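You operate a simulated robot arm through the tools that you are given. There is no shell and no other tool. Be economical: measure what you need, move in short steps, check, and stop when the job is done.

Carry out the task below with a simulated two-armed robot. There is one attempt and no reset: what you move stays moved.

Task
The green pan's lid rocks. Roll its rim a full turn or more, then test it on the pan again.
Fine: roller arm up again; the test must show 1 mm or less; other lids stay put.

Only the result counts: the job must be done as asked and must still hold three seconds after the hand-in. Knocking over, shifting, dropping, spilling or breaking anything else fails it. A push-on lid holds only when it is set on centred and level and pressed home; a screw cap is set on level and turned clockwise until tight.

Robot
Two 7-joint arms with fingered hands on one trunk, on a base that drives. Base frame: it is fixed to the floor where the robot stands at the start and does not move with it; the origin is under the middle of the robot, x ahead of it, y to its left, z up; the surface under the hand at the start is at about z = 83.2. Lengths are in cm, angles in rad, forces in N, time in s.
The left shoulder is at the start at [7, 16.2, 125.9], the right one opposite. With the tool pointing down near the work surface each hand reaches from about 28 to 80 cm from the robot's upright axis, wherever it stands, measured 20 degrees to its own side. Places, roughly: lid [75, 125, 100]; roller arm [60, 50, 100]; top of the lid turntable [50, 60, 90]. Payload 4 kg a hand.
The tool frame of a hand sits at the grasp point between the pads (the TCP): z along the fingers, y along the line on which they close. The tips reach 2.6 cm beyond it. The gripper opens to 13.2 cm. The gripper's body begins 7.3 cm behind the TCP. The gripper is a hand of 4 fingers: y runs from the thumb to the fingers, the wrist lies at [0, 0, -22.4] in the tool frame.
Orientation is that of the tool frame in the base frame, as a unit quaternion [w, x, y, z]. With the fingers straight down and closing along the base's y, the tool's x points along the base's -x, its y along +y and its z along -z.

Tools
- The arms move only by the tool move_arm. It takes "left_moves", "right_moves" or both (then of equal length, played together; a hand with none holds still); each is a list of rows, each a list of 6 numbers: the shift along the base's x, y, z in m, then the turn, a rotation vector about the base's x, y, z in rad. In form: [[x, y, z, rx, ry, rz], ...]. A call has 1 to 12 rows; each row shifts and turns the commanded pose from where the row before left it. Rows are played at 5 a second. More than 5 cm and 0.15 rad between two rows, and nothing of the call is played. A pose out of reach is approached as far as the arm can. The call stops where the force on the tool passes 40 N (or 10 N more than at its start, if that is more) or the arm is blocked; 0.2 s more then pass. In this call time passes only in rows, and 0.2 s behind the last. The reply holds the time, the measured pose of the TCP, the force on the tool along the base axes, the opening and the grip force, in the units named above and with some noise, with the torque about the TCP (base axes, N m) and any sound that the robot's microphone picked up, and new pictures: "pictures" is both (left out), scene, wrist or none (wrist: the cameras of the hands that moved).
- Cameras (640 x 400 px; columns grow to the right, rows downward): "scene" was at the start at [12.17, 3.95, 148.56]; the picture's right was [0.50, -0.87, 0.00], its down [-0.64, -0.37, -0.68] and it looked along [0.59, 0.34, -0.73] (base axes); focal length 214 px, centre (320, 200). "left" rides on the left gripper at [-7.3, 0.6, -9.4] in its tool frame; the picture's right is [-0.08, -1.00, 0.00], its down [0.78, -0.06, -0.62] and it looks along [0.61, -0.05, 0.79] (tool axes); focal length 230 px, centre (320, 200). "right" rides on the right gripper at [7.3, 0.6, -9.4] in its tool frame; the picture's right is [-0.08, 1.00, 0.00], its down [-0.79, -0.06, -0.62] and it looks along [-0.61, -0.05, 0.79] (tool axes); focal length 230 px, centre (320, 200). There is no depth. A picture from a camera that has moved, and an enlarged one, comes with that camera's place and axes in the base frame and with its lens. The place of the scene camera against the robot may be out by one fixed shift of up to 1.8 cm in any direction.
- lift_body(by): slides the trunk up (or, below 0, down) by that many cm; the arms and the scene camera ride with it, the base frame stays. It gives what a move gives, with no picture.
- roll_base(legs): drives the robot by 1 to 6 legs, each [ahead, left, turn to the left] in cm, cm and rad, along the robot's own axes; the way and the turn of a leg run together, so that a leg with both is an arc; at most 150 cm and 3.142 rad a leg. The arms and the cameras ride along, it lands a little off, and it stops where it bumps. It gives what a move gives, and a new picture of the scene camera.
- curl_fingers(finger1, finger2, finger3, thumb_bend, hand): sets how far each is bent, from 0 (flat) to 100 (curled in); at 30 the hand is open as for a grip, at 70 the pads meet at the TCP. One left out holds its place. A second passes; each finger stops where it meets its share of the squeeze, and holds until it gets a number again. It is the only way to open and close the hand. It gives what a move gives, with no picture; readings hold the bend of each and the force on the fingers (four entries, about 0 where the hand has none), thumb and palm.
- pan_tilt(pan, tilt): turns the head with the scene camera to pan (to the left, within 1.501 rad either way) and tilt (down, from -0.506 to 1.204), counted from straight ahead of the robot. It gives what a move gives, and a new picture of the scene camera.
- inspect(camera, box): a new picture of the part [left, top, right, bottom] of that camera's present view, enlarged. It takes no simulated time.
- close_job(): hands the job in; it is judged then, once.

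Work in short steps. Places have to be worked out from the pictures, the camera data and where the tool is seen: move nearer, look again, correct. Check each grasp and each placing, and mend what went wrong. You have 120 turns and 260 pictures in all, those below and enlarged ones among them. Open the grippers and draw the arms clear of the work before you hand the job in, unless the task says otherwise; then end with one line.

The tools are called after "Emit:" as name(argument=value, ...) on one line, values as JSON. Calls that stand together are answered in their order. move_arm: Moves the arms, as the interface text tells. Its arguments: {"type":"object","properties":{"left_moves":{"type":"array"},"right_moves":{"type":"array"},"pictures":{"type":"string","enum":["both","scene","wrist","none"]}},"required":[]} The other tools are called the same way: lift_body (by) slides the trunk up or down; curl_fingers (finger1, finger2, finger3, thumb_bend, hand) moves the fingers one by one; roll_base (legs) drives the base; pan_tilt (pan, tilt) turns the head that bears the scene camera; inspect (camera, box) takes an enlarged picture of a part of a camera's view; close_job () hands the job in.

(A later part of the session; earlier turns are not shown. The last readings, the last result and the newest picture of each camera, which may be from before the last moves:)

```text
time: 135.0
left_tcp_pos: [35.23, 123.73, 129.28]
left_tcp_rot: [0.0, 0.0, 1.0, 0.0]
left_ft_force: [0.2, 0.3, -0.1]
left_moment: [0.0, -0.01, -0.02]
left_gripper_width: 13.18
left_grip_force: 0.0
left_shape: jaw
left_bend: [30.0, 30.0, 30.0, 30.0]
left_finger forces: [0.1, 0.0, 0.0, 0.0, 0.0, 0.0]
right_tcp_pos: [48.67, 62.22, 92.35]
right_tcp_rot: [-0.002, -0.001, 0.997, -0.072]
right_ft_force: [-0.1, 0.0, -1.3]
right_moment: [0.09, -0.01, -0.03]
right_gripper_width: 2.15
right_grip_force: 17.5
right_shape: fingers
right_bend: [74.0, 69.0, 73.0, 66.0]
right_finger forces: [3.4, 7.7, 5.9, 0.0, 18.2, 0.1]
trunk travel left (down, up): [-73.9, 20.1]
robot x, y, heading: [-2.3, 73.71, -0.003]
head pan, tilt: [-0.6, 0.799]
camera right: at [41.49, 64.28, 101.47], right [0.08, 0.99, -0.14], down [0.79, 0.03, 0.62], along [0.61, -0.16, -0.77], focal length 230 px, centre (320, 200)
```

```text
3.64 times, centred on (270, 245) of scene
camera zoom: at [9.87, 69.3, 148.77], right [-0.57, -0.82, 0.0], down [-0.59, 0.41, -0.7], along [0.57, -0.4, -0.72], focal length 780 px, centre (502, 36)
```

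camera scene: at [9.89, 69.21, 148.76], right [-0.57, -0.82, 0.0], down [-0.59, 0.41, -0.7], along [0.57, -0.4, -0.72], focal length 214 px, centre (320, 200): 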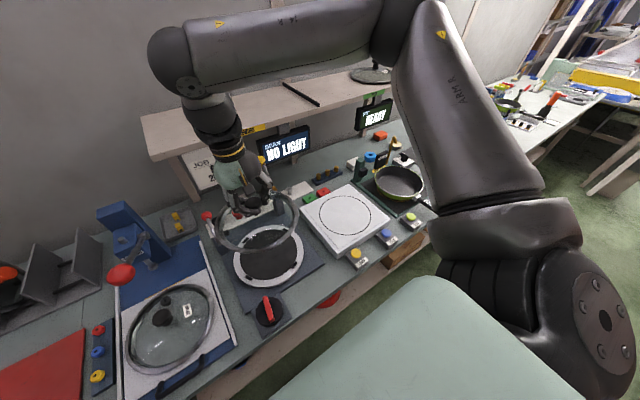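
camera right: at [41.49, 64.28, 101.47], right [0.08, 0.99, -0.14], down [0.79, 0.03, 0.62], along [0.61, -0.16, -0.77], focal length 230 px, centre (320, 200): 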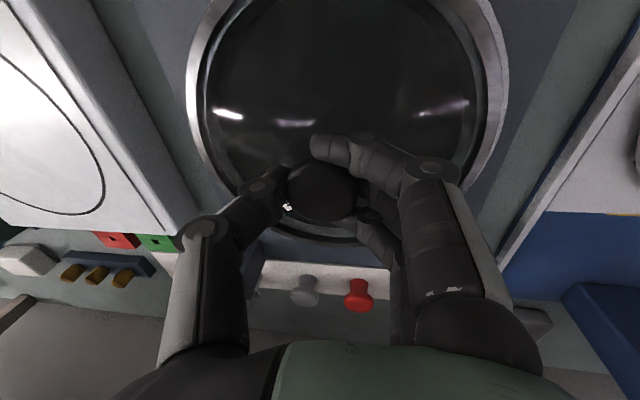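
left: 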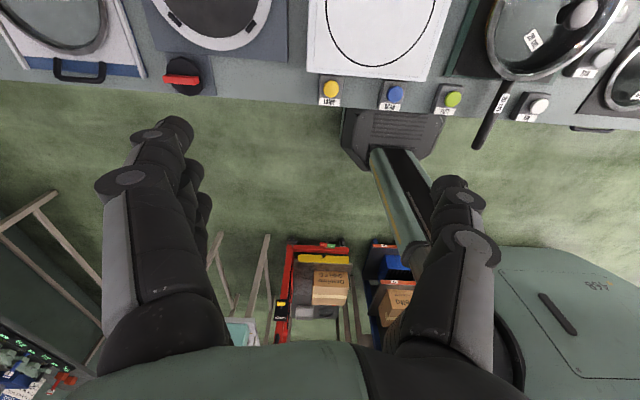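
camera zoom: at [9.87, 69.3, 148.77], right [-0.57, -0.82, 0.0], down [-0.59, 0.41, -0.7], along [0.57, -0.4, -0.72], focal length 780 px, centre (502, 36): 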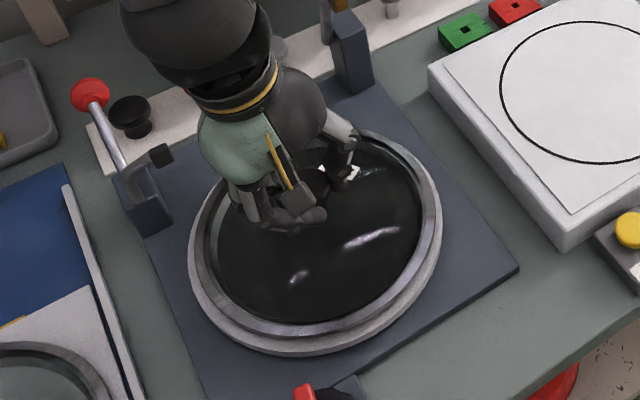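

Touching now. The ring shows slightly more at the front, so I ease up, move back 3 mm, set down, and release.

Emit:
move_arm(right_moves=[[0, 0, 0.004, 0, 0, 0], [-0.003, 0.001, 0, 0, 0, 0], [0, 0, -0.004, 0, 0, 0], [0, 0, -0.002, 0, 0, 0]], pictures="none")

Emit:
curl_fingers(hand="right", finger1=58, finger2=58, finger3=58, thumb_bend=58)

Emit:
move_arm(right_moves=[[0, 0, 0.005, 0, 0, 0]], pictures="none")

Emit:
curl_fingers(hand="right", finger1=42, finger2=42, finger3=42, thumb_bend=42)

Emit:
move_arm(right_moves=[[0, 0, 0.03, 0.07, 0, 0], [0, 0, 0.04, 0.073, 0, 0], [0, 0, 0.04, 0, 0, 0], [0, 0, 0.04, 0, 0, 0], [0, 0, 0.03, 0, 0, 0]], pictures="none")

Emit:
inspect(camera="right", box=[190, 0, 450, 180])

Emit:
inspect(camera="scene", box=[200, 190, 340, 300])

```text
time: 136.0
left_tcp_pos: [35.19, 123.6, 129.25]
left_tcp_rot: [0.003, 0.001, 1.0, 0.001]
left_ft_force: [-0.1, 0.2, 0.0]
left_moment: [0.02, 0.01, 0.01]
left_gripper_width: 13.19
left_grip_force: 0.0
left_shape: jaw
left_bend: [30.0, 30.0, 30.0, 30.0]
left_finger forces: [0.0, 0.1, 0.0, 0.0, 0.0, 0.0]
right_tcp_pos: [48.49, 62.36, 92.24]
right_tcp_rot: [0.0, -0.001, 0.997, -0.071]
right_ft_force: [0.4, -1.1, 3.5]
right_moment: [0.07, 0.02, 0.01]
right_gripper_width: 2.09
right_grip_force: 18.2
right_shape: fingers
right_bend: [74.0, 69.0, 73.0, 66.0]
right_finger forces: [3.3, 9.1, 5.9, 0.0, 18.1, 0.0]
trunk travel left (down, up): [-73.9, 20.1]
robot x, y, heading: [-2.22, 74.17, -0.001]
head pan, tilt: [-0.6, 0.799]
```

```text
time: 137.0
left_tcp_pos: [35.32, 123.67, 129.32]
left_tcp_rot: [0.002, 0.0, 1.0, 0.0]
left_ft_force: [1.0, 0.0, 0.3]
left_moment: [-0.01, 0.03, 0.01]
left_gripper_width: 13.21
left_grip_force: 0.1
left_shape: jaw
left_bend: [30.0, 30.0, 30.0, 30.0]
left_finger forces: [0.1, 0.0, 0.0, 0.0, 0.1, 0.1]
right_tcp_pos: [48.29, 62.38, 92.1]
right_tcp_rot: [0.0, 0.0, 0.997, -0.073]
right_ft_force: [0.2, 0.0, -0.6]
right_moment: [-0.01, 0.01, 0.03]
right_gripper_width: 4.77
right_grip_force: 0.0
right_shape: fingers
right_bend: [57.0, 57.0, 57.0, 57.0]
right_finger forces: [0.1, 0.1, 0.0, 0.0, 0.0, 0.0]
trunk travel left (down, up): [-73.9, 20.1]
robot x, y, heading: [-1.89, 73.85, -0.004]
head pan, tilt: [-0.6, 0.799]
```

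```text
time: 137.4
left_tcp_pos: [35.33, 123.85, 129.37]
left_tcp_rot: [0.001, 0.001, 1.0, -0.001]
left_ft_force: [-0.3, 0.2, -0.2]
left_moment: [0.0, -0.03, -0.04]
left_gripper_width: 13.18
left_grip_force: 0.1
left_shape: jaw
left_bend: [30.0, 30.0, 30.0, 30.0]
left_finger forces: [0.0, 0.1, 0.0, 0.0, 0.1, 0.0]
right_tcp_pos: [48.35, 62.34, 92.67]
right_tcp_rot: [-0.001, -0.001, 0.997, -0.073]
right_ft_force: [-0.3, 0.4, 0.0]
right_moment: [0.02, 0.02, 0.01]
right_gripper_width: 4.77
right_grip_force: 0.1
right_shape: fingers
right_bend: [57.0, 57.0, 57.0, 57.0]
right_finger forces: [0.1, 0.0, 0.0, 0.1, 0.0, 0.1]
trunk travel left (down, up): [-73.9, 20.1]
robot x, y, heading: [-2.32, 74.0, -0.003]
head pan, tilt: [-0.6, 0.799]
```

```text
time: 138.4
left_tcp_pos: [35.18, 123.8, 129.32]
left_tcp_rot: [0.001, 0.002, 1.0, -0.001]
left_ft_force: [-0.1, 0.1, -0.3]
left_moment: [0.01, -0.03, 0.02]
left_gripper_width: 13.2
left_grip_force: 0.1
left_shape: jaw
left_bend: [30.0, 30.0, 30.0, 30.0]
left_finger forces: [0.0, 0.0, 0.1, 0.0, 0.0, 0.0]
right_tcp_pos: [48.48, 62.25, 92.59]
right_tcp_rot: [-0.001, -0.001, 0.997, -0.073]
right_ft_force: [0.4, -0.6, 0.6]
right_moment: [0.01, -0.01, -0.01]
right_gripper_width: 9.63
right_grip_force: 0.0
right_shape: fingers
right_bend: [42.0, 42.0, 42.0, 42.0]
right_finger forces: [0.0, 0.0, 0.0, 0.0, 0.0, 0.0]
trunk travel left (down, up): [-73.9, 20.1]
robot x, y, heading: [-2.06, 73.67, -0.003]
head pan, tilt: [-0.6, 0.799]
```

```text
time: 139.6
left_tcp_pos: [35.16, 123.68, 129.33]
left_tcp_rot: [0.002, 0.001, 1.0, 0.0]
left_ft_force: [0.3, -0.2, -0.5]
left_moment: [-0.02, 0.0, -0.01]
left_gripper_width: 13.19
left_grip_force: 0.1
left_shape: jaw
left_bend: [30.0, 30.0, 30.0, 30.0]
left_finger forces: [0.0, 0.0, 0.0, 0.1, 0.1, 0.0]
right_tcp_pos: [48.22, 62.28, 110.64]
right_tcp_rot: [-0.001, -0.001, 1.0, -0.001]
right_ft_force: [-0.8, -1.3, -0.2]
right_moment: [0.0, 0.03, 0.0]
right_gripper_width: 9.66
right_grip_force: 0.1
right_shape: fingers
right_bend: [42.0, 42.0, 42.0, 42.0]
right_finger forces: [0.0, 0.0, 0.0, 0.0, 0.0, 0.0]
trunk travel left (down, up): [-73.9, 20.1]
robot x, y, heading: [-2.27, 73.92, -0.003]
head pan, tilt: [-0.6, 0.799]
```

```text
2.22 times, centred on (320, 90) of right
camera zoom: at [41.04, 63.02, 119.91], right [0.08, 1.0, 0.0], down [0.79, -0.06, 0.61], along [0.61, -0.05, -0.79], focal length 511 px, centre (320, 444)
```

zoom: 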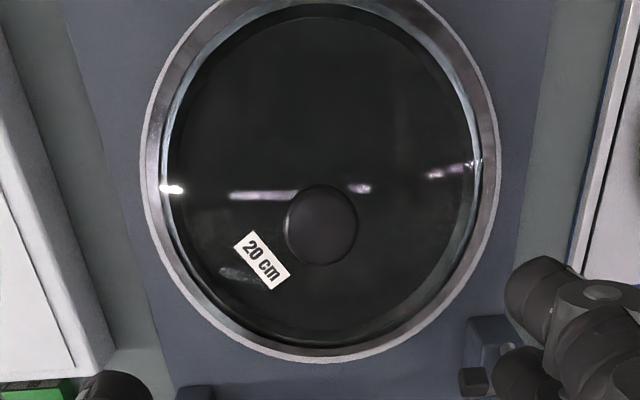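

```text
3.64 times, centred on (270, 245) of scene
camera zoom: at [9.75, 69.33, 148.77], right [-0.57, -0.82, 0.0], down [-0.59, 0.41, -0.7], along [0.57, -0.4, -0.72], focal length 780 px, centre (502, 36)
```

zoom: 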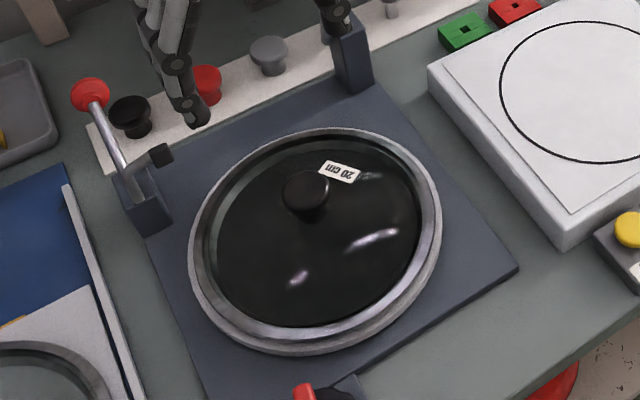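

Excellent centring: an even sliver of ring all round. I tilt the hand again, advance to the roller handle with narrowed fingers, and look.

Emit:
curl_fingers(hand="right", finger1=54, finger2=54, finger3=54, thumb_bend=54)

Emit:
move_arm(right_moves=[[0, -0.015, 0.005, 0, -0.13, 0], [0, -0.015, 0.005, 0, -0.13, 0], [0, -0.015, 0.005, 0, -0.13, 0], [0, -0.016, 0.005, 0, -0.13, 0], [0.015, -0.016, 0.005, 0, -0.13, 0], [0.025, -0.016, 0.005, 0, -0.13, 0], [0.033, 0, -0.015, 0, 0, 0], [0.033, 0, -0.015, 0, 0, 0], [0.033, 0, -0.015, 0, 0, 0], [0.029, 0, -0.014, 0, 0, 0]], pictures="wrist")

```text
time: 140.6
left_tcp_pos: [35.31, 123.74, 129.38]
left_tcp_rot: [0.002, 0.001, 1.0, 0.0]
left_ft_force: [0.1, 1.1, 0.3]
left_moment: [0.01, -0.04, 0.02]
left_gripper_width: 13.18
left_grip_force: 0.1
left_shape: jaw
left_bend: [30.0, 30.0, 30.0, 30.0]
left_finger forces: [0.0, 0.1, 0.0, 0.0, 0.1, 0.0]
right_tcp_pos: [48.32, 62.3, 110.48]
right_tcp_rot: [-0.002, -0.001, 1.0, -0.001]
right_ft_force: [-0.5, 0.3, -0.3]
right_moment: [0.02, -0.01, 0.02]
right_gripper_width: 5.85
right_grip_force: 0.0
right_shape: fingers
right_bend: [54.0, 54.0, 54.0, 54.0]
right_finger forces: [0.0, 0.0, 0.0, 0.0, 0.1, 0.0]
trunk travel left (down, up): [-73.9, 20.1]
robot x, y, heading: [-1.75, 74.06, -0.001]
head pan, tilt: [-0.6, 0.799]
```

```text
time: 142.8
left_tcp_pos: [35.4, 123.76, 129.2]
left_tcp_rot: [0.002, 0.0, 1.0, 0.0]
left_ft_force: [-0.4, 0.3, 0.6]
left_moment: [0.02, -0.02, 0.01]
left_gripper_width: 13.18
left_grip_force: 0.1
left_shape: jaw
left_bend: [30.0, 30.0, 30.0, 30.0]
left_finger forces: [0.1, 0.0, 0.0, 0.1, 0.1, 0.0]
right_tcp_pos: [65.44, 52.95, 107.53]
right_tcp_rot: [0.38, -0.001, 0.925, -0.001]
right_ft_force: [-1.0, 0.6, 0.3]
right_moment: [0.0, -0.02, 0.01]
right_gripper_width: 5.85
right_grip_force: 0.1
right_shape: fingers
right_bend: [54.0, 54.0, 54.0, 54.0]
right_finger forces: [0.0, 0.1, 0.0, 0.0, 0.1, 0.0]
trunk travel left (down, up): [-73.9, 20.1]
robot x, y, heading: [-2.36, 73.93, -0.002]
head pan, tilt: [-0.6, 0.799]
camera right: at [53.73, 53.76, 109.09], right [0.05, 1.0, 0.05], down [0.13, -0.06, 0.99], along [0.99, -0.05, -0.13], focal length 230 px, centre (320, 200)
```

right: 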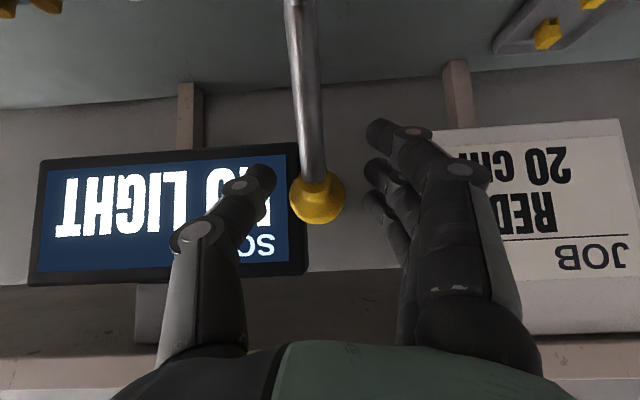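

Ball is between the fingers. I grip and pull the arm down along the same arc as before, stopping well short of contact.

Emit:
curl_fingers(hand="right", finger1=72, finger2=72, finger3=72, thumb_bend=72)

Emit:
move_arm(right_moves=[[-0.01, 0, 0, 0, 0, 0], [-0.01, 0, 0, 0, 0, 0], [-0.01, 0, 0, 0, 0, 0], [-0.011, 0, -0.002, 0, 0, 0], [-0.012, 0, -0.002, 0, 0, 0], [-0.011, 0, -0.002, 0, 0, 0], [-0.011, 0, -0.003, 0, 0, 0], [-0.017, 0, -0.009, 0, 0, 0], [-0.016, 0, -0.009, 0, 0, 0], [-0.015, 0, -0.011, 0, 0, 0], [-0.013, 0, -0.012, 0, 0, 0]], pictures="wrist")

```text
time: 143.8
left_tcp_pos: [35.36, 123.59, 129.27]
left_tcp_rot: [0.002, 0.0, 1.0, 0.0]
left_ft_force: [-1.2, -0.1, 0.4]
left_moment: [-0.05, 0.01, 0.0]
left_gripper_width: 13.18
left_grip_force: 0.0
left_shape: jaw
left_bend: [30.0, 30.0, 30.0, 30.0]
left_finger forces: [0.1, 0.0, 0.0, 0.1, 0.0, 0.0]
right_tcp_pos: [65.29, 52.85, 107.62]
right_tcp_rot: [0.379, -0.001, 0.925, -0.001]
right_ft_force: [-0.2, -5.9, -4.9]
right_moment: [0.05, 0.06, -0.09]
right_gripper_width: 1.98
right_grip_force: 10.0
right_shape: fingers
right_bend: [72.0, 67.0, 72.0, 67.0]
right_finger forces: [0.5, 6.7, 0.0, 0.1, 13.8, 0.0]
trunk travel left (down, up): [-73.9, 20.1]
robot x, y, heading: [-1.86, 73.66, -0.009]
head pan, tilt: [-0.6, 0.799]
```

```text
time: 146.2
left_tcp_pos: [35.39, 123.68, 129.32]
left_tcp_rot: [0.001, 0.001, 1.0, 0.001]
left_ft_force: [0.3, 0.6, -0.3]
left_moment: [0.0, 0.0, 0.02]
left_gripper_width: 13.17
left_grip_force: 0.0
left_shape: jaw
left_bend: [30.0, 30.0, 30.0, 30.0]
left_finger forces: [0.0, 0.1, 0.0, 0.1, 0.0, 0.0]
right_tcp_pos: [51.76, 53.12, 102.59]
right_tcp_rot: [0.379, -0.001, 0.925, -0.001]
right_ft_force: [6.0, -3.5, -5.1]
right_moment: [0.04, -0.04, 0.0]
right_gripper_width: 2.36
right_grip_force: 9.5
right_shape: fingers
right_bend: [70.0, 68.0, 72.0, 67.0]
right_finger forces: [2.8, 5.6, 0.0, 0.1, 11.3, 0.1]
trunk travel left (down, up): [-73.9, 20.1]
robot x, y, heading: [-1.86, 74.25, -0.005]
head pan, tilt: [-0.6, 0.799]
camera right: at [40.02, 53.69, 104.1], right [0.05, 1.0, 0.05], down [0.13, -0.06, 0.99], along [0.99, -0.05, -0.13], focal length 230 px, centre (320, 200)
```

right: 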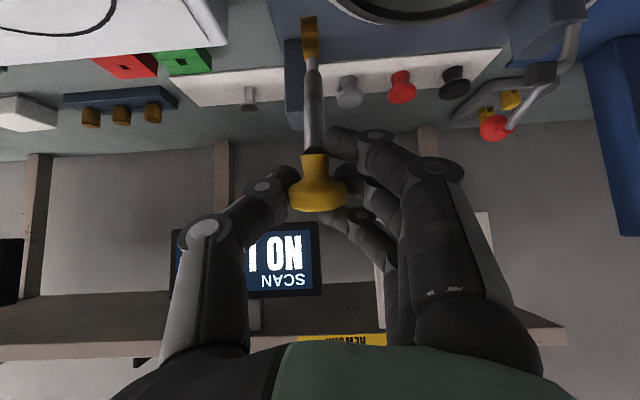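

Identical to before. Next steps to just before the earlier contact point, then 3 mm steps.

Emit:
move_arm(right_moves=[[-0.01, 0, -0.017, 0, 0, 0], [-0.01, 0, -0.017, 0, 0, 0], [-0.005, 0, -0.009, 0, 0, 0], [-0.001, 0, -0.003, 0, 0, 0], [-0.001, 0, -0.003, 0, 0, 0]], pictures="none")

Emit:
inspect(camera="right", box=[220, 20, 480, 180])

Emit:
inspect(camera="scene", box=[200, 180, 360, 300])

```text
time: 147.4
left_tcp_pos: [35.34, 123.67, 129.42]
left_tcp_rot: [0.001, 0.001, 1.0, 0.001]
left_ft_force: [0.3, 0.0, -0.6]
left_moment: [0.0, 0.02, -0.02]
left_gripper_width: 13.15
left_grip_force: 0.1
left_shape: jaw
left_bend: [30.0, 30.0, 30.0, 30.0]
left_finger forces: [0.0, 0.1, 0.0, 0.0, 0.0, 0.1]
right_tcp_pos: [48.79, 53.05, 97.75]
right_tcp_rot: [0.38, -0.001, 0.925, -0.001]
right_ft_force: [0.9, -6.3, -2.0]
right_moment: [-0.04, 0.02, -0.06]
right_gripper_width: 2.01
right_grip_force: 7.7
right_shape: fingers
right_bend: [71.0, 71.0, 72.0, 68.0]
right_finger forces: [1.7, 3.4, 0.0, 0.0, 9.7, 0.0]
trunk travel left (down, up): [-73.9, 20.1]
robot x, y, heading: [-2.32, 74.28, -0.005]
head pan, tilt: [-0.6, 0.799]
```

```text
2.46 times, centred on (350, 100) of right
camera zoom: at [37.15, 53.67, 99.26], right [0.05, 1.0, 0.05], down [0.13, -0.06, 0.99], along [0.99, -0.05, -0.13], focal length 566 px, centre (246, 446)
```

zoom: 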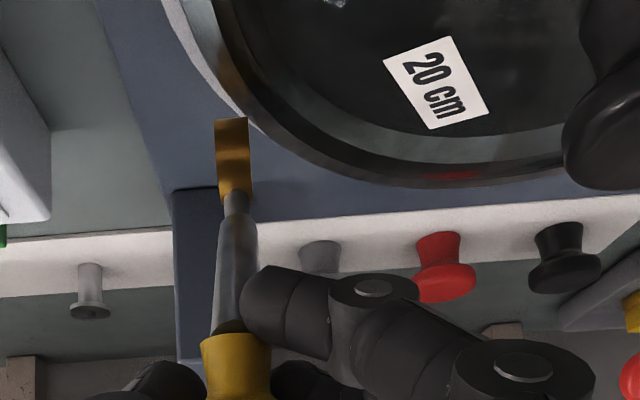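

```text
3.33 times, centred on (280, 240) of scene
camera zoom: at [9.87, 69.18, 148.76], right [-0.57, -0.82, 0.0], down [-0.59, 0.41, -0.7], along [0.57, -0.39, -0.72], focal length 715 px, centre (453, 67)
```

zoom: 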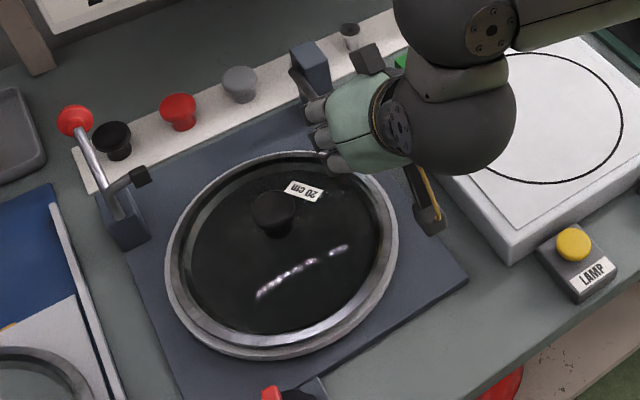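

No contact yet. Two more small steps, then check.

Emit:
move_arm(right_moves=[[-0.001, 0, -0.004, 0, 0, 0], [-0.001, 0, -0.004, 0, 0, 0]], pictures="none")

Emit:
inspect(camera="right", box=[220, 20, 480, 180])

```text
time: 148.0
left_tcp_pos: [35.28, 123.56, 129.38]
left_tcp_rot: [0.002, 0.001, 1.0, 0.001]
left_ft_force: [-0.2, 0.0, -0.2]
left_moment: [-0.01, 0.01, 0.02]
left_gripper_width: 13.19
left_grip_force: 0.1
left_shape: jaw
left_bend: [30.0, 30.0, 30.0, 30.0]
left_finger forces: [0.0, 0.0, 0.0, 0.0, 0.0, 0.0]
right_tcp_pos: [48.64, 52.94, 97.03]
right_tcp_rot: [0.38, 0.0, 0.925, -0.001]
right_ft_force: [1.8, -7.2, 2.2]
right_moment: [0.04, -0.01, -0.01]
right_gripper_width: 1.8
right_grip_force: 5.8
right_shape: fingers
right_bend: [71.0, 71.0, 72.0, 68.0]
right_finger forces: [1.0, 2.3, 0.0, 0.1, 8.9, 0.0]
trunk travel left (down, up): [-73.9, 20.1]
robot x, y, heading: [-2.05, 73.77, -0.002]
head pan, tilt: [-0.6, 0.799]
```

```text
2.46 times, centred on (350, 100) of right
camera zoom: at [37.01, 53.67, 98.51], right [0.06, 1.0, 0.05], down [0.12, -0.06, 0.99], along [0.99, -0.05, -0.13], focal length 566 px, centre (246, 446)
```

zoom: 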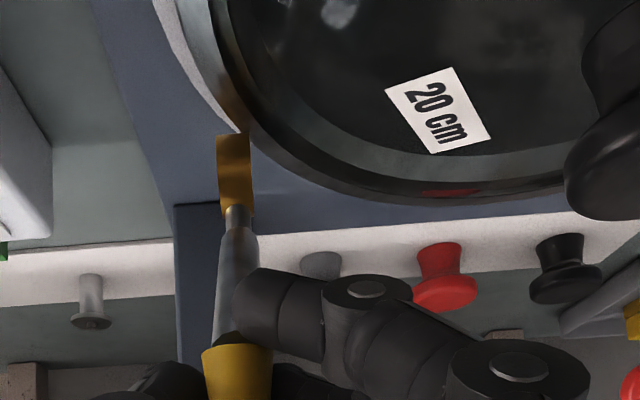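

Contact is just starting (force changed by 4 N). I stop here, release, and lift the hand away upright, then check that roller and lid are in place.

Emit:
curl_fingers(hand="right", finger1=50, finger2=50, finger3=50, thumb_bend=50)

Emit:
move_arm(right_moves=[[0, 0, 0.03, 0, 0, 0], [0, 0, 0.035, 0, 0, 0], [-0.01, 0, 0.03, 0, 0.13, 0], [-0.02, 0, 0.02, 0, 0.13, 0], [-0.02, 0, 0.01, 0, 0.13, 0], [-0.03, 0, 0, 0, 0.13, 0], [-0.03, 0, 0, 0, 0.13, 0], [0, 0, 0, 0, 0.13, 0]], pictures="wrist")

Emit:
inspect(camera="scene", box=[200, 180, 340, 310])

Emit:
inspect(camera="right", box=[260, 60, 460, 220])

```text
time: 149.0
left_tcp_pos: [35.17, 123.74, 129.37]
left_tcp_rot: [0.001, 0.0, 1.0, 0.0]
left_ft_force: [0.0, 0.1, 0.0]
left_moment: [-0.02, -0.03, 0.0]
left_gripper_width: 13.19
left_grip_force: 0.0
left_shape: jaw
left_bend: [30.0, 30.0, 30.0, 30.0]
left_finger forces: [0.0, 0.0, 0.0, 0.0, 0.0, 0.0]
right_tcp_pos: [48.62, 52.99, 97.07]
right_tcp_rot: [0.38, -0.001, 0.925, -0.001]
right_ft_force: [0.4, 0.1, 0.2]
right_moment: [0.0, -0.02, 0.0]
right_gripper_width: 7.0
right_grip_force: 0.0
right_shape: fingers
right_bend: [50.0, 50.0, 50.0, 50.0]
right_finger forces: [0.0, 0.0, 0.1, 0.1, 0.0, 0.0]
trunk travel left (down, up): [-73.9, 20.1]
robot x, y, heading: [-2.05, 73.85, -0.004]
head pan, tilt: [-0.6, 0.799]
```

```text
time: 150.8
left_tcp_pos: [35.39, 123.81, 129.23]
left_tcp_rot: [0.001, 0.001, 1.0, -0.001]
left_ft_force: [0.4, 0.6, -0.8]
left_moment: [-0.03, 0.05, 0.01]
left_gripper_width: 13.2
left_grip_force: 0.0
left_shape: jaw
left_bend: [30.0, 30.0, 30.0, 30.0]
left_finger forces: [0.1, 0.1, 0.1, 0.0, 0.0, 0.1]
right_tcp_pos: [37.75, 53.17, 109.45]
right_tcp_rot: [-0.002, -0.001, 1.0, 0.0]
right_ft_force: [0.3, -0.1, 0.0]
right_moment: [0.03, 0.05, -0.02]
right_gripper_width: 6.97
right_grip_force: 0.0
right_shape: fingers
right_bend: [50.0, 50.0, 50.0, 50.0]
right_finger forces: [0.0, 0.1, 0.0, 0.0, 0.1, 0.0]
trunk travel left (down, up): [-73.9, 20.1]
robot x, y, heading: [-1.98, 73.75, -0.001]
head pan, tilt: [-0.6, 0.799]
camera right: at [30.57, 53.82, 118.82], right [0.08, 1.0, 0.0], down [0.79, -0.06, 0.61], along [0.61, -0.05, -0.79], focal length 230 px, centre (320, 200)
```

right: 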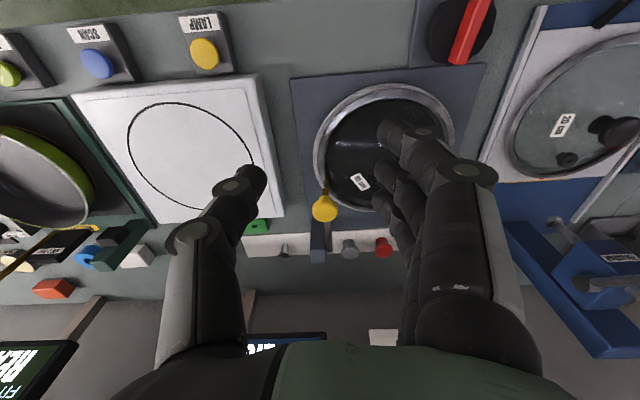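

```text
3.08 times, centred on (270, 245) of scene
camera zoom: at [10.02, 69.39, 148.75], right [-0.57, -0.82, 0.0], down [-0.59, 0.41, -0.7], along [0.57, -0.4, -0.72], focal length 660 px, centre (474, 62)
```

zoom: 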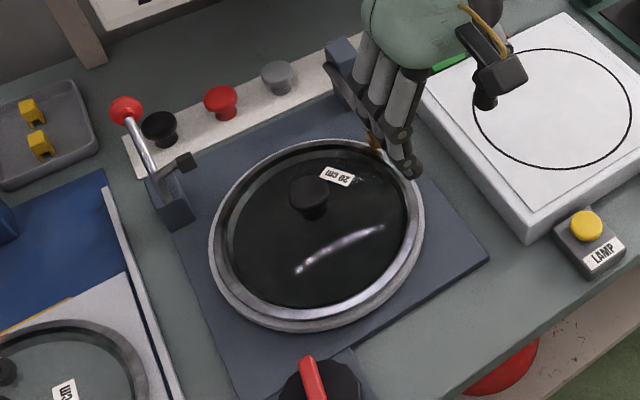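

```text
2.50 times, centred on (360, 140) of right
camera zoom: at [30.57, 53.82, 118.82], right [0.08, 1.0, 0.0], down [0.79, -0.06, 0.61], along [0.61, -0.05, -0.79], focal length 575 px, centre (220, 350)
```

zoom: 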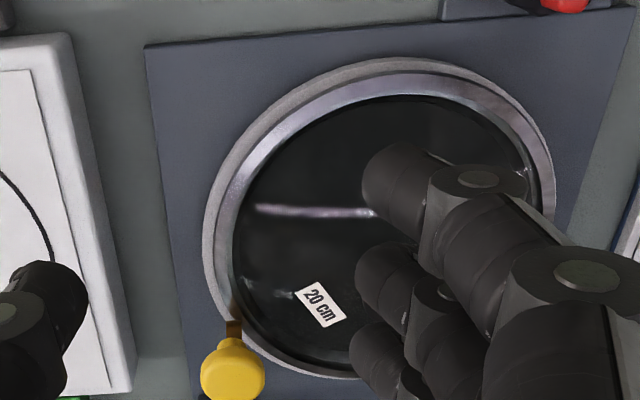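

Lid still centred, roller at the rim edge. I back the base off, go over the crank knob and wind the hand to yaw 2.9 so I can then turn it back through a long clockwise stroke.

Emit:
roll_base(legs=[[-13, 12, 0]])

Emit:
move_arm(right_moves=[[0.026, 0.016, -0.01, 0, 0, 0.13], [0.026, 0.016, -0.01, 0, 0, 0.13], [0.026, 0.016, -0.01, 0, 0, 0.13], [0, 0, 0, 0, 0, 0.13], [0, 0, 0, 0, 0, 0.13], [0, 0, 0, 0, 0, 0.13], [0, 0, 0, 0, 0, 0.13], [0, 0, 0, 0, 0, 0.13], [0, 0, 0, 0, 0, 0.13], [0, 0, 0, 0, 0, 0.13], [0, 0, 0, 0, 0, 0.13], [0, 0, 0, 0, 0, 0.13]], pictures="none")

Emit:
curl_fingers(hand="right", finger1=56, finger2=56, finger3=56, thumb_bend=56)

Emit:
move_arm(right_moves=[[0, 0, 0, 0, 0, 0.133], [0, 0, 0, 0, 0, 0.133], [0, 0, 0, 0, 0, 0.133], [0, 0, 0, 0, 0, 0.133], [0, 0, 0, 0, 0, 0.133], [0, 0, 0, 0, 0, 0.133], [0, 0, 0, 0, 0, 0.133], [0, 0, 0, 0, 0, 0.133], [0, 0, 0, 0, 0, 0.133], [0, 0, 0, 0, 0, 0.133]], pictures="wrist")

```text
time: 152.3
left_tcp_pos: [22.64, 135.65, 129.24]
left_tcp_rot: [0.001, 0.001, 1.0, 0.001]
left_ft_force: [-0.8, 0.2, 0.0]
left_moment: [0.03, 0.05, 0.0]
left_gripper_width: 13.19
left_grip_force: 0.0
left_shape: jaw
left_bend: [30.0, 30.0, 30.0, 30.0]
left_finger forces: [0.0, 0.0, 0.1, 0.0, 0.0, 0.0]
right_tcp_pos: [24.77, 64.88, 109.37]
right_tcp_rot: [-0.001, -0.001, 1.0, 0.0]
right_ft_force: [0.2, 0.5, -0.2]
right_moment: [0.04, 0.04, -0.01]
right_gripper_width: 7.01
right_grip_force: 0.1
right_shape: fingers
right_bend: [50.0, 50.0, 50.0, 50.0]
right_finger forces: [0.1, 0.0, 0.0, 0.0, 0.0, 0.0]
trunk travel left (down, up): [-73.9, 20.1]
robot x, y, heading: [-15.11, 86.18, -0.004]
head pan, tilt: [-0.6, 0.799]
camera scene: at [-2.92, 81.14, 148.74], right [-0.57, -0.82, 0.0], down [-0.59, 0.41, -0.7], along [0.57, -0.39, -0.72], focal length 214 px, centre (320, 200)
```

scene: 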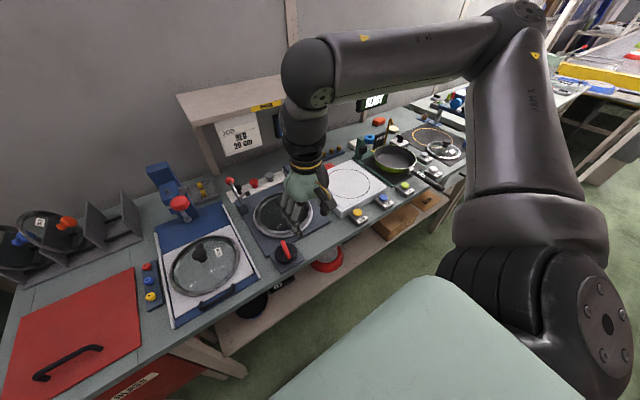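

```text
time: 154.9
left_tcp_pos: [22.31, 135.72, 129.22]
left_tcp_rot: [0.002, 0.002, 1.0, 0.0]
left_ft_force: [-0.3, -0.5, 0.0]
left_moment: [0.0, -0.02, -0.01]
left_gripper_width: 13.19
left_grip_force: 0.1
left_shape: jaw
left_bend: [30.0, 30.0, 30.0, 30.0]
left_finger forces: [0.0, 0.0, 0.1, 0.0, 0.0, 0.1]
right_tcp_pos: [32.46, 69.89, 106.47]
right_tcp_rot: [0.001, -0.705, 0.71, -0.001]
right_ft_force: [-0.6, -0.7, 1.0]
right_moment: [0.0, 0.0, 0.02]
right_gripper_width: 6.98
right_grip_force: 0.0
right_shape: fingers
right_bend: [50.0, 50.0, 50.0, 50.0]
right_finger forces: [0.0, 0.0, 0.0, 0.0, 0.0, 0.0]
trunk travel left (down, up): [-73.9, 20.1]
robot x, y, heading: [-15.4, 85.84, -0.001]
head pan, tilt: [-0.6, 0.799]
```

```text
time: 155.9
left_tcp_pos: [22.32, 135.71, 129.18]
left_tcp_rot: [0.001, 0.001, 1.0, 0.0]
left_ft_force: [0.7, 0.4, -0.3]
left_moment: [0.02, -0.01, -0.02]
left_gripper_width: 13.19
left_grip_force: 0.0
left_shape: jaw
left_bend: [30.0, 30.0, 30.0, 30.0]
left_finger forces: [0.0, 0.0, 0.0, 0.1, 0.0, 0.0]
right_tcp_pos: [32.47, 69.93, 106.45]
right_tcp_rot: [0.0, -0.703, 0.711, -0.002]
right_ft_force: [0.3, 0.6, -0.2]
right_moment: [-0.02, 0.02, 0.02]
right_gripper_width: 5.19
right_grip_force: 0.1
right_shape: fingers
right_bend: [56.0, 56.0, 56.0, 56.0]
right_finger forces: [0.1, 0.0, 0.0, 0.0, 0.0, 0.1]
trunk travel left (down, up): [-73.9, 20.1]
robot x, y, heading: [-15.23, 85.96, -0.002]
head pan, tilt: [-0.6, 0.799]
```

```text
time: 158.1
left_tcp_pos: [22.43, 135.76, 129.19]
left_tcp_rot: [0.002, 0.002, 1.0, 0.0]
left_ft_force: [-0.5, 0.2, -0.5]
left_moment: [0.0, 0.01, 0.02]
left_gripper_width: 13.21
left_grip_force: 0.1
left_shape: jaw
left_bend: [30.0, 30.0, 30.0, 30.0]
left_finger forces: [0.0, 0.0, 0.0, 0.0, 0.0, 0.0]
right_tcp_pos: [32.5, 69.98, 106.53]
right_tcp_rot: [-0.001, 0.992, -0.124, 0.001]
right_ft_force: [0.3, -0.4, -0.7]
right_moment: [0.02, -0.01, 0.03]
right_gripper_width: 5.19
right_grip_force: 0.0
right_shape: fingers
right_bend: [56.0, 56.0, 56.0, 56.0]
right_finger forces: [0.0, 0.0, 0.0, 0.0, 0.0, 0.0]
trunk travel left (down, up): [-73.9, 20.1]
robot x, y, heading: [-15.12, 85.97, -0.002]
head pan, tilt: [-0.6, 0.799]
camera right: at [39.48, 67.67, 115.83], right [-0.32, -0.95, 0.0], down [-0.75, 0.25, 0.62], along [-0.58, 0.2, -0.79], focal length 230 px, centre (320, 200)
```

right: 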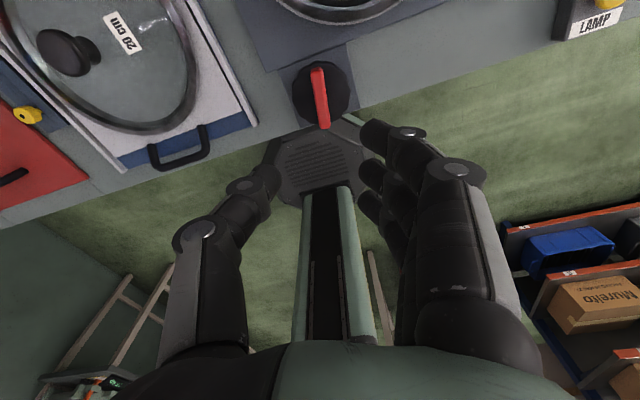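

The bar lines up with the hand. I descend, grip and turn clockwise 1.5 rad.

Emit:
move_arm(right_moves=[[0, 0.001, -0.045, 0, 0, 0], [0, 0, -0.045, 0, 0, 0], [0, 0, -0.04, 0, 0, 0], [0, 0, -0.02, 0, 0, 0], [0, 0, -0.012, 0, 0, 0]], pictures="none")

Emit:
curl_fingers(hand="right", finger1=72, finger2=72, finger3=72, thumb_bend=72)

Emit:
move_arm(right_moves=[[0, 0, 0, 0, 0, -0.12], [0, 0, 0, 0, 0, -0.12], [0, 0, 0, 0, 0, -0.12], [0, 0, 0, 0, 0, -0.12], [0, 0, 0, 0, 0, -0.12], [0, 0, 0, 0, 0, -0.12], [0, 0, 0, 0, 0, -0.12], [0, 0, 0, 0, 0, -0.12], [0, 0, 0, 0, 0, -0.12], [0, 0, 0, 0, 0, -0.12], [0, 0, 0, 0, 0, -0.12], [0, 0, 0, 0, 0, -0.12]], pictures="wrist")

Emit:
inspect(camera="scene", box=[220, 150, 360, 280])

```text
time: 159.3
left_tcp_pos: [22.41, 135.71, 129.3]
left_tcp_rot: [0.001, 0.001, 1.0, 0.0]
left_ft_force: [-0.7, 0.0, 0.4]
left_moment: [-0.01, 0.0, -0.01]
left_gripper_width: 13.16
left_grip_force: 0.0
left_shape: jaw
left_bend: [30.0, 30.0, 30.0, 30.0]
left_finger forces: [0.0, 0.0, 0.0, 0.0, 0.1, 0.0]
right_tcp_pos: [32.56, 69.9, 90.18]
right_tcp_rot: [0.0, 0.992, -0.125, 0.001]
right_ft_force: [0.0, 0.2, 0.0]
right_moment: [-0.03, 0.02, 0.03]
right_gripper_width: 5.19
right_grip_force: 0.0
right_shape: fingers
right_bend: [56.0, 56.0, 56.0, 56.0]
right_finger forces: [0.1, 0.1, 0.0, 0.1, 0.0, 0.0]
trunk travel left (down, up): [-73.9, 20.1]
robot x, y, heading: [-15.3, 85.96, -0.007]
head pan, tilt: [-0.6, 0.799]
```

```text
time: 160.3
left_tcp_pos: [22.35, 135.59, 129.33]
left_tcp_rot: [0.0, 0.001, 1.0, 0.001]
left_ft_force: [0.5, -0.8, -0.6]
left_moment: [0.0, 0.04, 0.02]
left_gripper_width: 13.2
left_grip_force: 0.0
left_shape: jaw
left_bend: [30.0, 30.0, 30.0, 30.0]
left_finger forces: [0.0, 0.0, 0.1, 0.0, 0.1, 0.0]
right_tcp_pos: [32.43, 69.76, 90.15]
right_tcp_rot: [0.0, 0.992, -0.125, 0.0]
right_ft_force: [-2.7, -6.5, -8.4]
right_moment: [-0.1, 0.05, 0.04]
right_gripper_width: 1.93
right_grip_force: 9.2
right_shape: fingers
right_bend: [70.0, 69.0, 67.0, 69.0]
right_finger forces: [3.6, 4.5, 5.3, 0.0, 6.0, 0.1]
trunk travel left (down, up): [-73.9, 20.1]
robot x, y, heading: [-15.06, 86.33, -0.005]
head pan, tilt: [-0.6, 0.799]
```

```text
time: 162.9
left_tcp_pos: [22.23, 135.59, 129.4]
left_tcp_rot: [0.001, 0.002, 1.0, 0.001]
left_ft_force: [-0.9, -0.5, -0.9]
left_moment: [0.0, 0.04, -0.01]
left_gripper_width: 13.17
left_grip_force: 0.0
left_shape: jaw
left_bend: [30.0, 30.0, 30.0, 30.0]
left_finger forces: [0.0, 0.1, 0.0, 0.0, 0.0, 0.0]
right_tcp_pos: [32.45, 69.97, 90.26]
right_tcp_rot: [-0.001, -0.663, 0.749, -0.001]
right_ft_force: [-4.3, -6.8, -7.0]
right_moment: [-0.1, 0.07, -0.03]
right_gripper_width: 1.98
right_grip_force: 9.6
right_shape: fingers
right_bend: [70.0, 69.0, 68.0, 69.0]
right_finger forces: [4.3, 3.3, 3.7, 0.0, 7.5, 0.1]
trunk travel left (down, up): [-73.9, 20.1]
robot x, y, heading: [-15.25, 86.13, -0.007]
head pan, tilt: [-0.6, 0.799]
camera right: at [31.09, 62.86, 99.57], right [-0.98, 0.2, 0.0], down [0.16, 0.77, 0.62], along [0.12, 0.6, -0.79], focal length 230 px, centre (320, 200)
```

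right: 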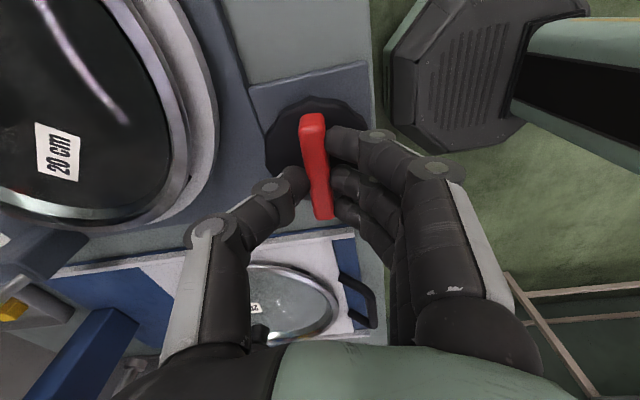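

```text
3.08 times, centred on (290, 215) of scene
camera zoom: at [-3.12, 81.23, 148.76], right [-0.57, -0.82, 0.0], down [-0.59, 0.41, -0.7], along [0.57, -0.4, -0.72], focal length 660 px, centre (412, 154)
```

zoom: 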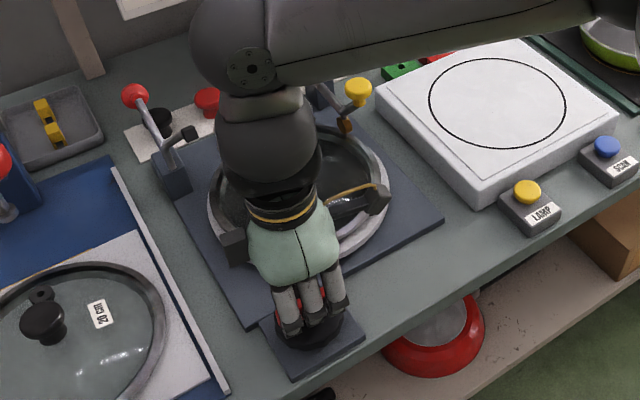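

Turning cleanly. I carry on with 24 more steps in the same direction.

Emit:
move_arm(right_moves=[[0, 0, 0, 0, 0, -0.12], [0, 0, 0, 0, 0, -0.12], [0, 0, 0, 0, 0, -0.12], [0, 0, 0, 0, 0, -0.12], [0, 0, 0, 0, 0, -0.12], [0, 0, 0, 0, 0, -0.12], [0, 0, 0, 0, 0, -0.12], [0, 0, 0, 0, 0, -0.12], [0, 0, 0, 0, 0, -0.12], [0, 0, 0, 0, 0, -0.12], [0, 0, 0, 0, 0, -0.12], [0, 0, 0, 0, 0, -0.12]], pictures="wrist")

Emit:
move_arm(right_moves=[[0, 0, 0, 0, 0, -0.12], [0, 0, 0, 0, 0, -0.12], [0, 0, 0, 0, 0, -0.12], [0, 0, 0, 0, 0, -0.12], [0, 0, 0, 0, 0, -0.12], [0, 0, 0, 0, 0, -0.12], [0, 0, 0, 0, 0, -0.12], [0, 0, 0, 0, 0, -0.12], [0, 0, 0, 0, 0, -0.12], [0, 0, 0, 0, 0, -0.12], [0, 0, 0, 0, 0, -0.12], [0, 0, 0, 0, 0, -0.12]], pictures="both")

```text
time: 165.5
left_tcp_pos: [22.38, 135.81, 129.23]
left_tcp_rot: [0.0, 0.001, 1.0, 0.0]
left_ft_force: [1.3, 0.0, -1.1]
left_moment: [0.02, 0.02, 0.01]
left_gripper_width: 13.17
left_grip_force: 0.1
left_shape: jaw
left_bend: [30.0, 30.0, 30.0, 30.0]
left_finger forces: [0.0, 0.1, 0.0, 0.1, 0.0, 0.0]
right_tcp_pos: [32.61, 70.05, 90.24]
right_tcp_rot: [-0.001, -0.003, 1.0, 0.001]
right_ft_force: [2.1, -0.5, -2.2]
right_moment: [-0.02, 0.06, -0.01]
right_gripper_width: 1.94
right_grip_force: 9.1
right_shape: fingers
right_bend: [71.0, 70.0, 69.0, 68.0]
right_finger forces: [3.1, 2.8, 3.2, 0.0, 9.9, 0.0]
trunk travel left (down, up): [-73.9, 20.1]
robot x, y, heading: [-14.89, 85.87, -0.005]
head pan, tilt: [-0.6, 0.799]
camera right: at [25.36, 70.65, 99.59], right [0.07, 1.0, 0.0], down [0.79, -0.06, 0.62], along [0.61, -0.04, -0.79], focal length 230 px, centre (320, 200)
```

right: 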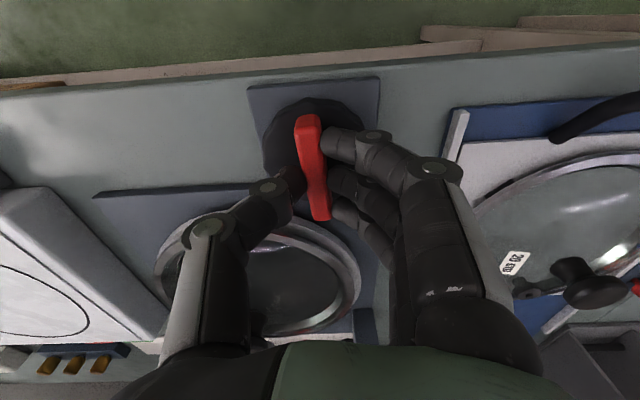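

```text
time: 168.1
left_tcp_pos: [22.43, 135.51, 129.31]
left_tcp_rot: [0.001, 0.002, 1.0, 0.001]
left_ft_force: [0.2, 0.1, 0.4]
left_moment: [0.02, -0.02, -0.01]
left_gripper_width: 13.18
left_grip_force: 0.1
left_shape: jaw
left_bend: [30.0, 30.0, 30.0, 30.0]
left_finger forces: [0.1, 0.0, 0.0, 0.0, 0.0, 0.1]
right_tcp_pos: [32.54, 69.86, 90.33]
right_tcp_rot: [-0.002, 0.657, 0.754, 0.0]
right_ft_force: [9.6, -11.4, 3.2]
right_moment: [-0.18, -0.22, -0.03]
right_gripper_width: 1.93
right_grip_force: 11.2
right_shape: fingers
right_bend: [71.0, 70.0, 70.0, 69.0]
right_finger forces: [4.8, 4.9, 4.7, 0.0, 6.9, 0.1]
trunk travel left (down, up): [-73.9, 20.1]
robot x, y, heading: [-15.06, 85.82, -0.004]
head pan, tilt: [-0.6, 0.799]
camera scene: at [-2.99, 81.16, 148.75], right [-0.57, -0.82, 0.0], down [-0.59, 0.41, -0.7], along [0.57, -0.39, -0.72], focal length 214 px, centre (320, 200)
camera right: at [32.23, 77.24, 99.55], right [1.0, 0.06, 0.0], down [0.05, -0.79, 0.62], along [0.03, -0.61, -0.79], focal length 230 px, centre (320, 200)
```

scene: 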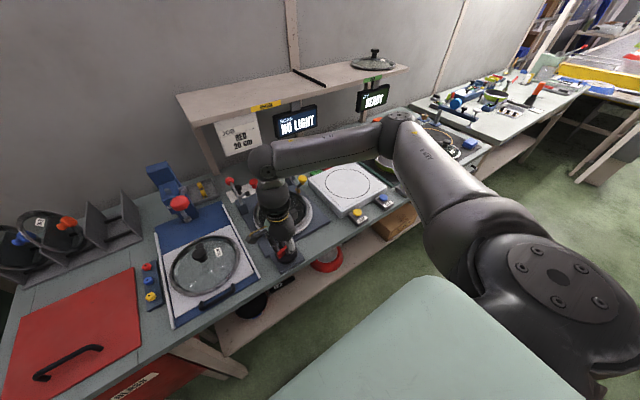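
right: 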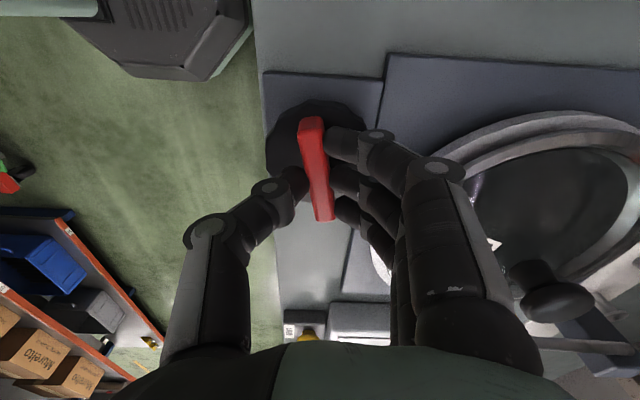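

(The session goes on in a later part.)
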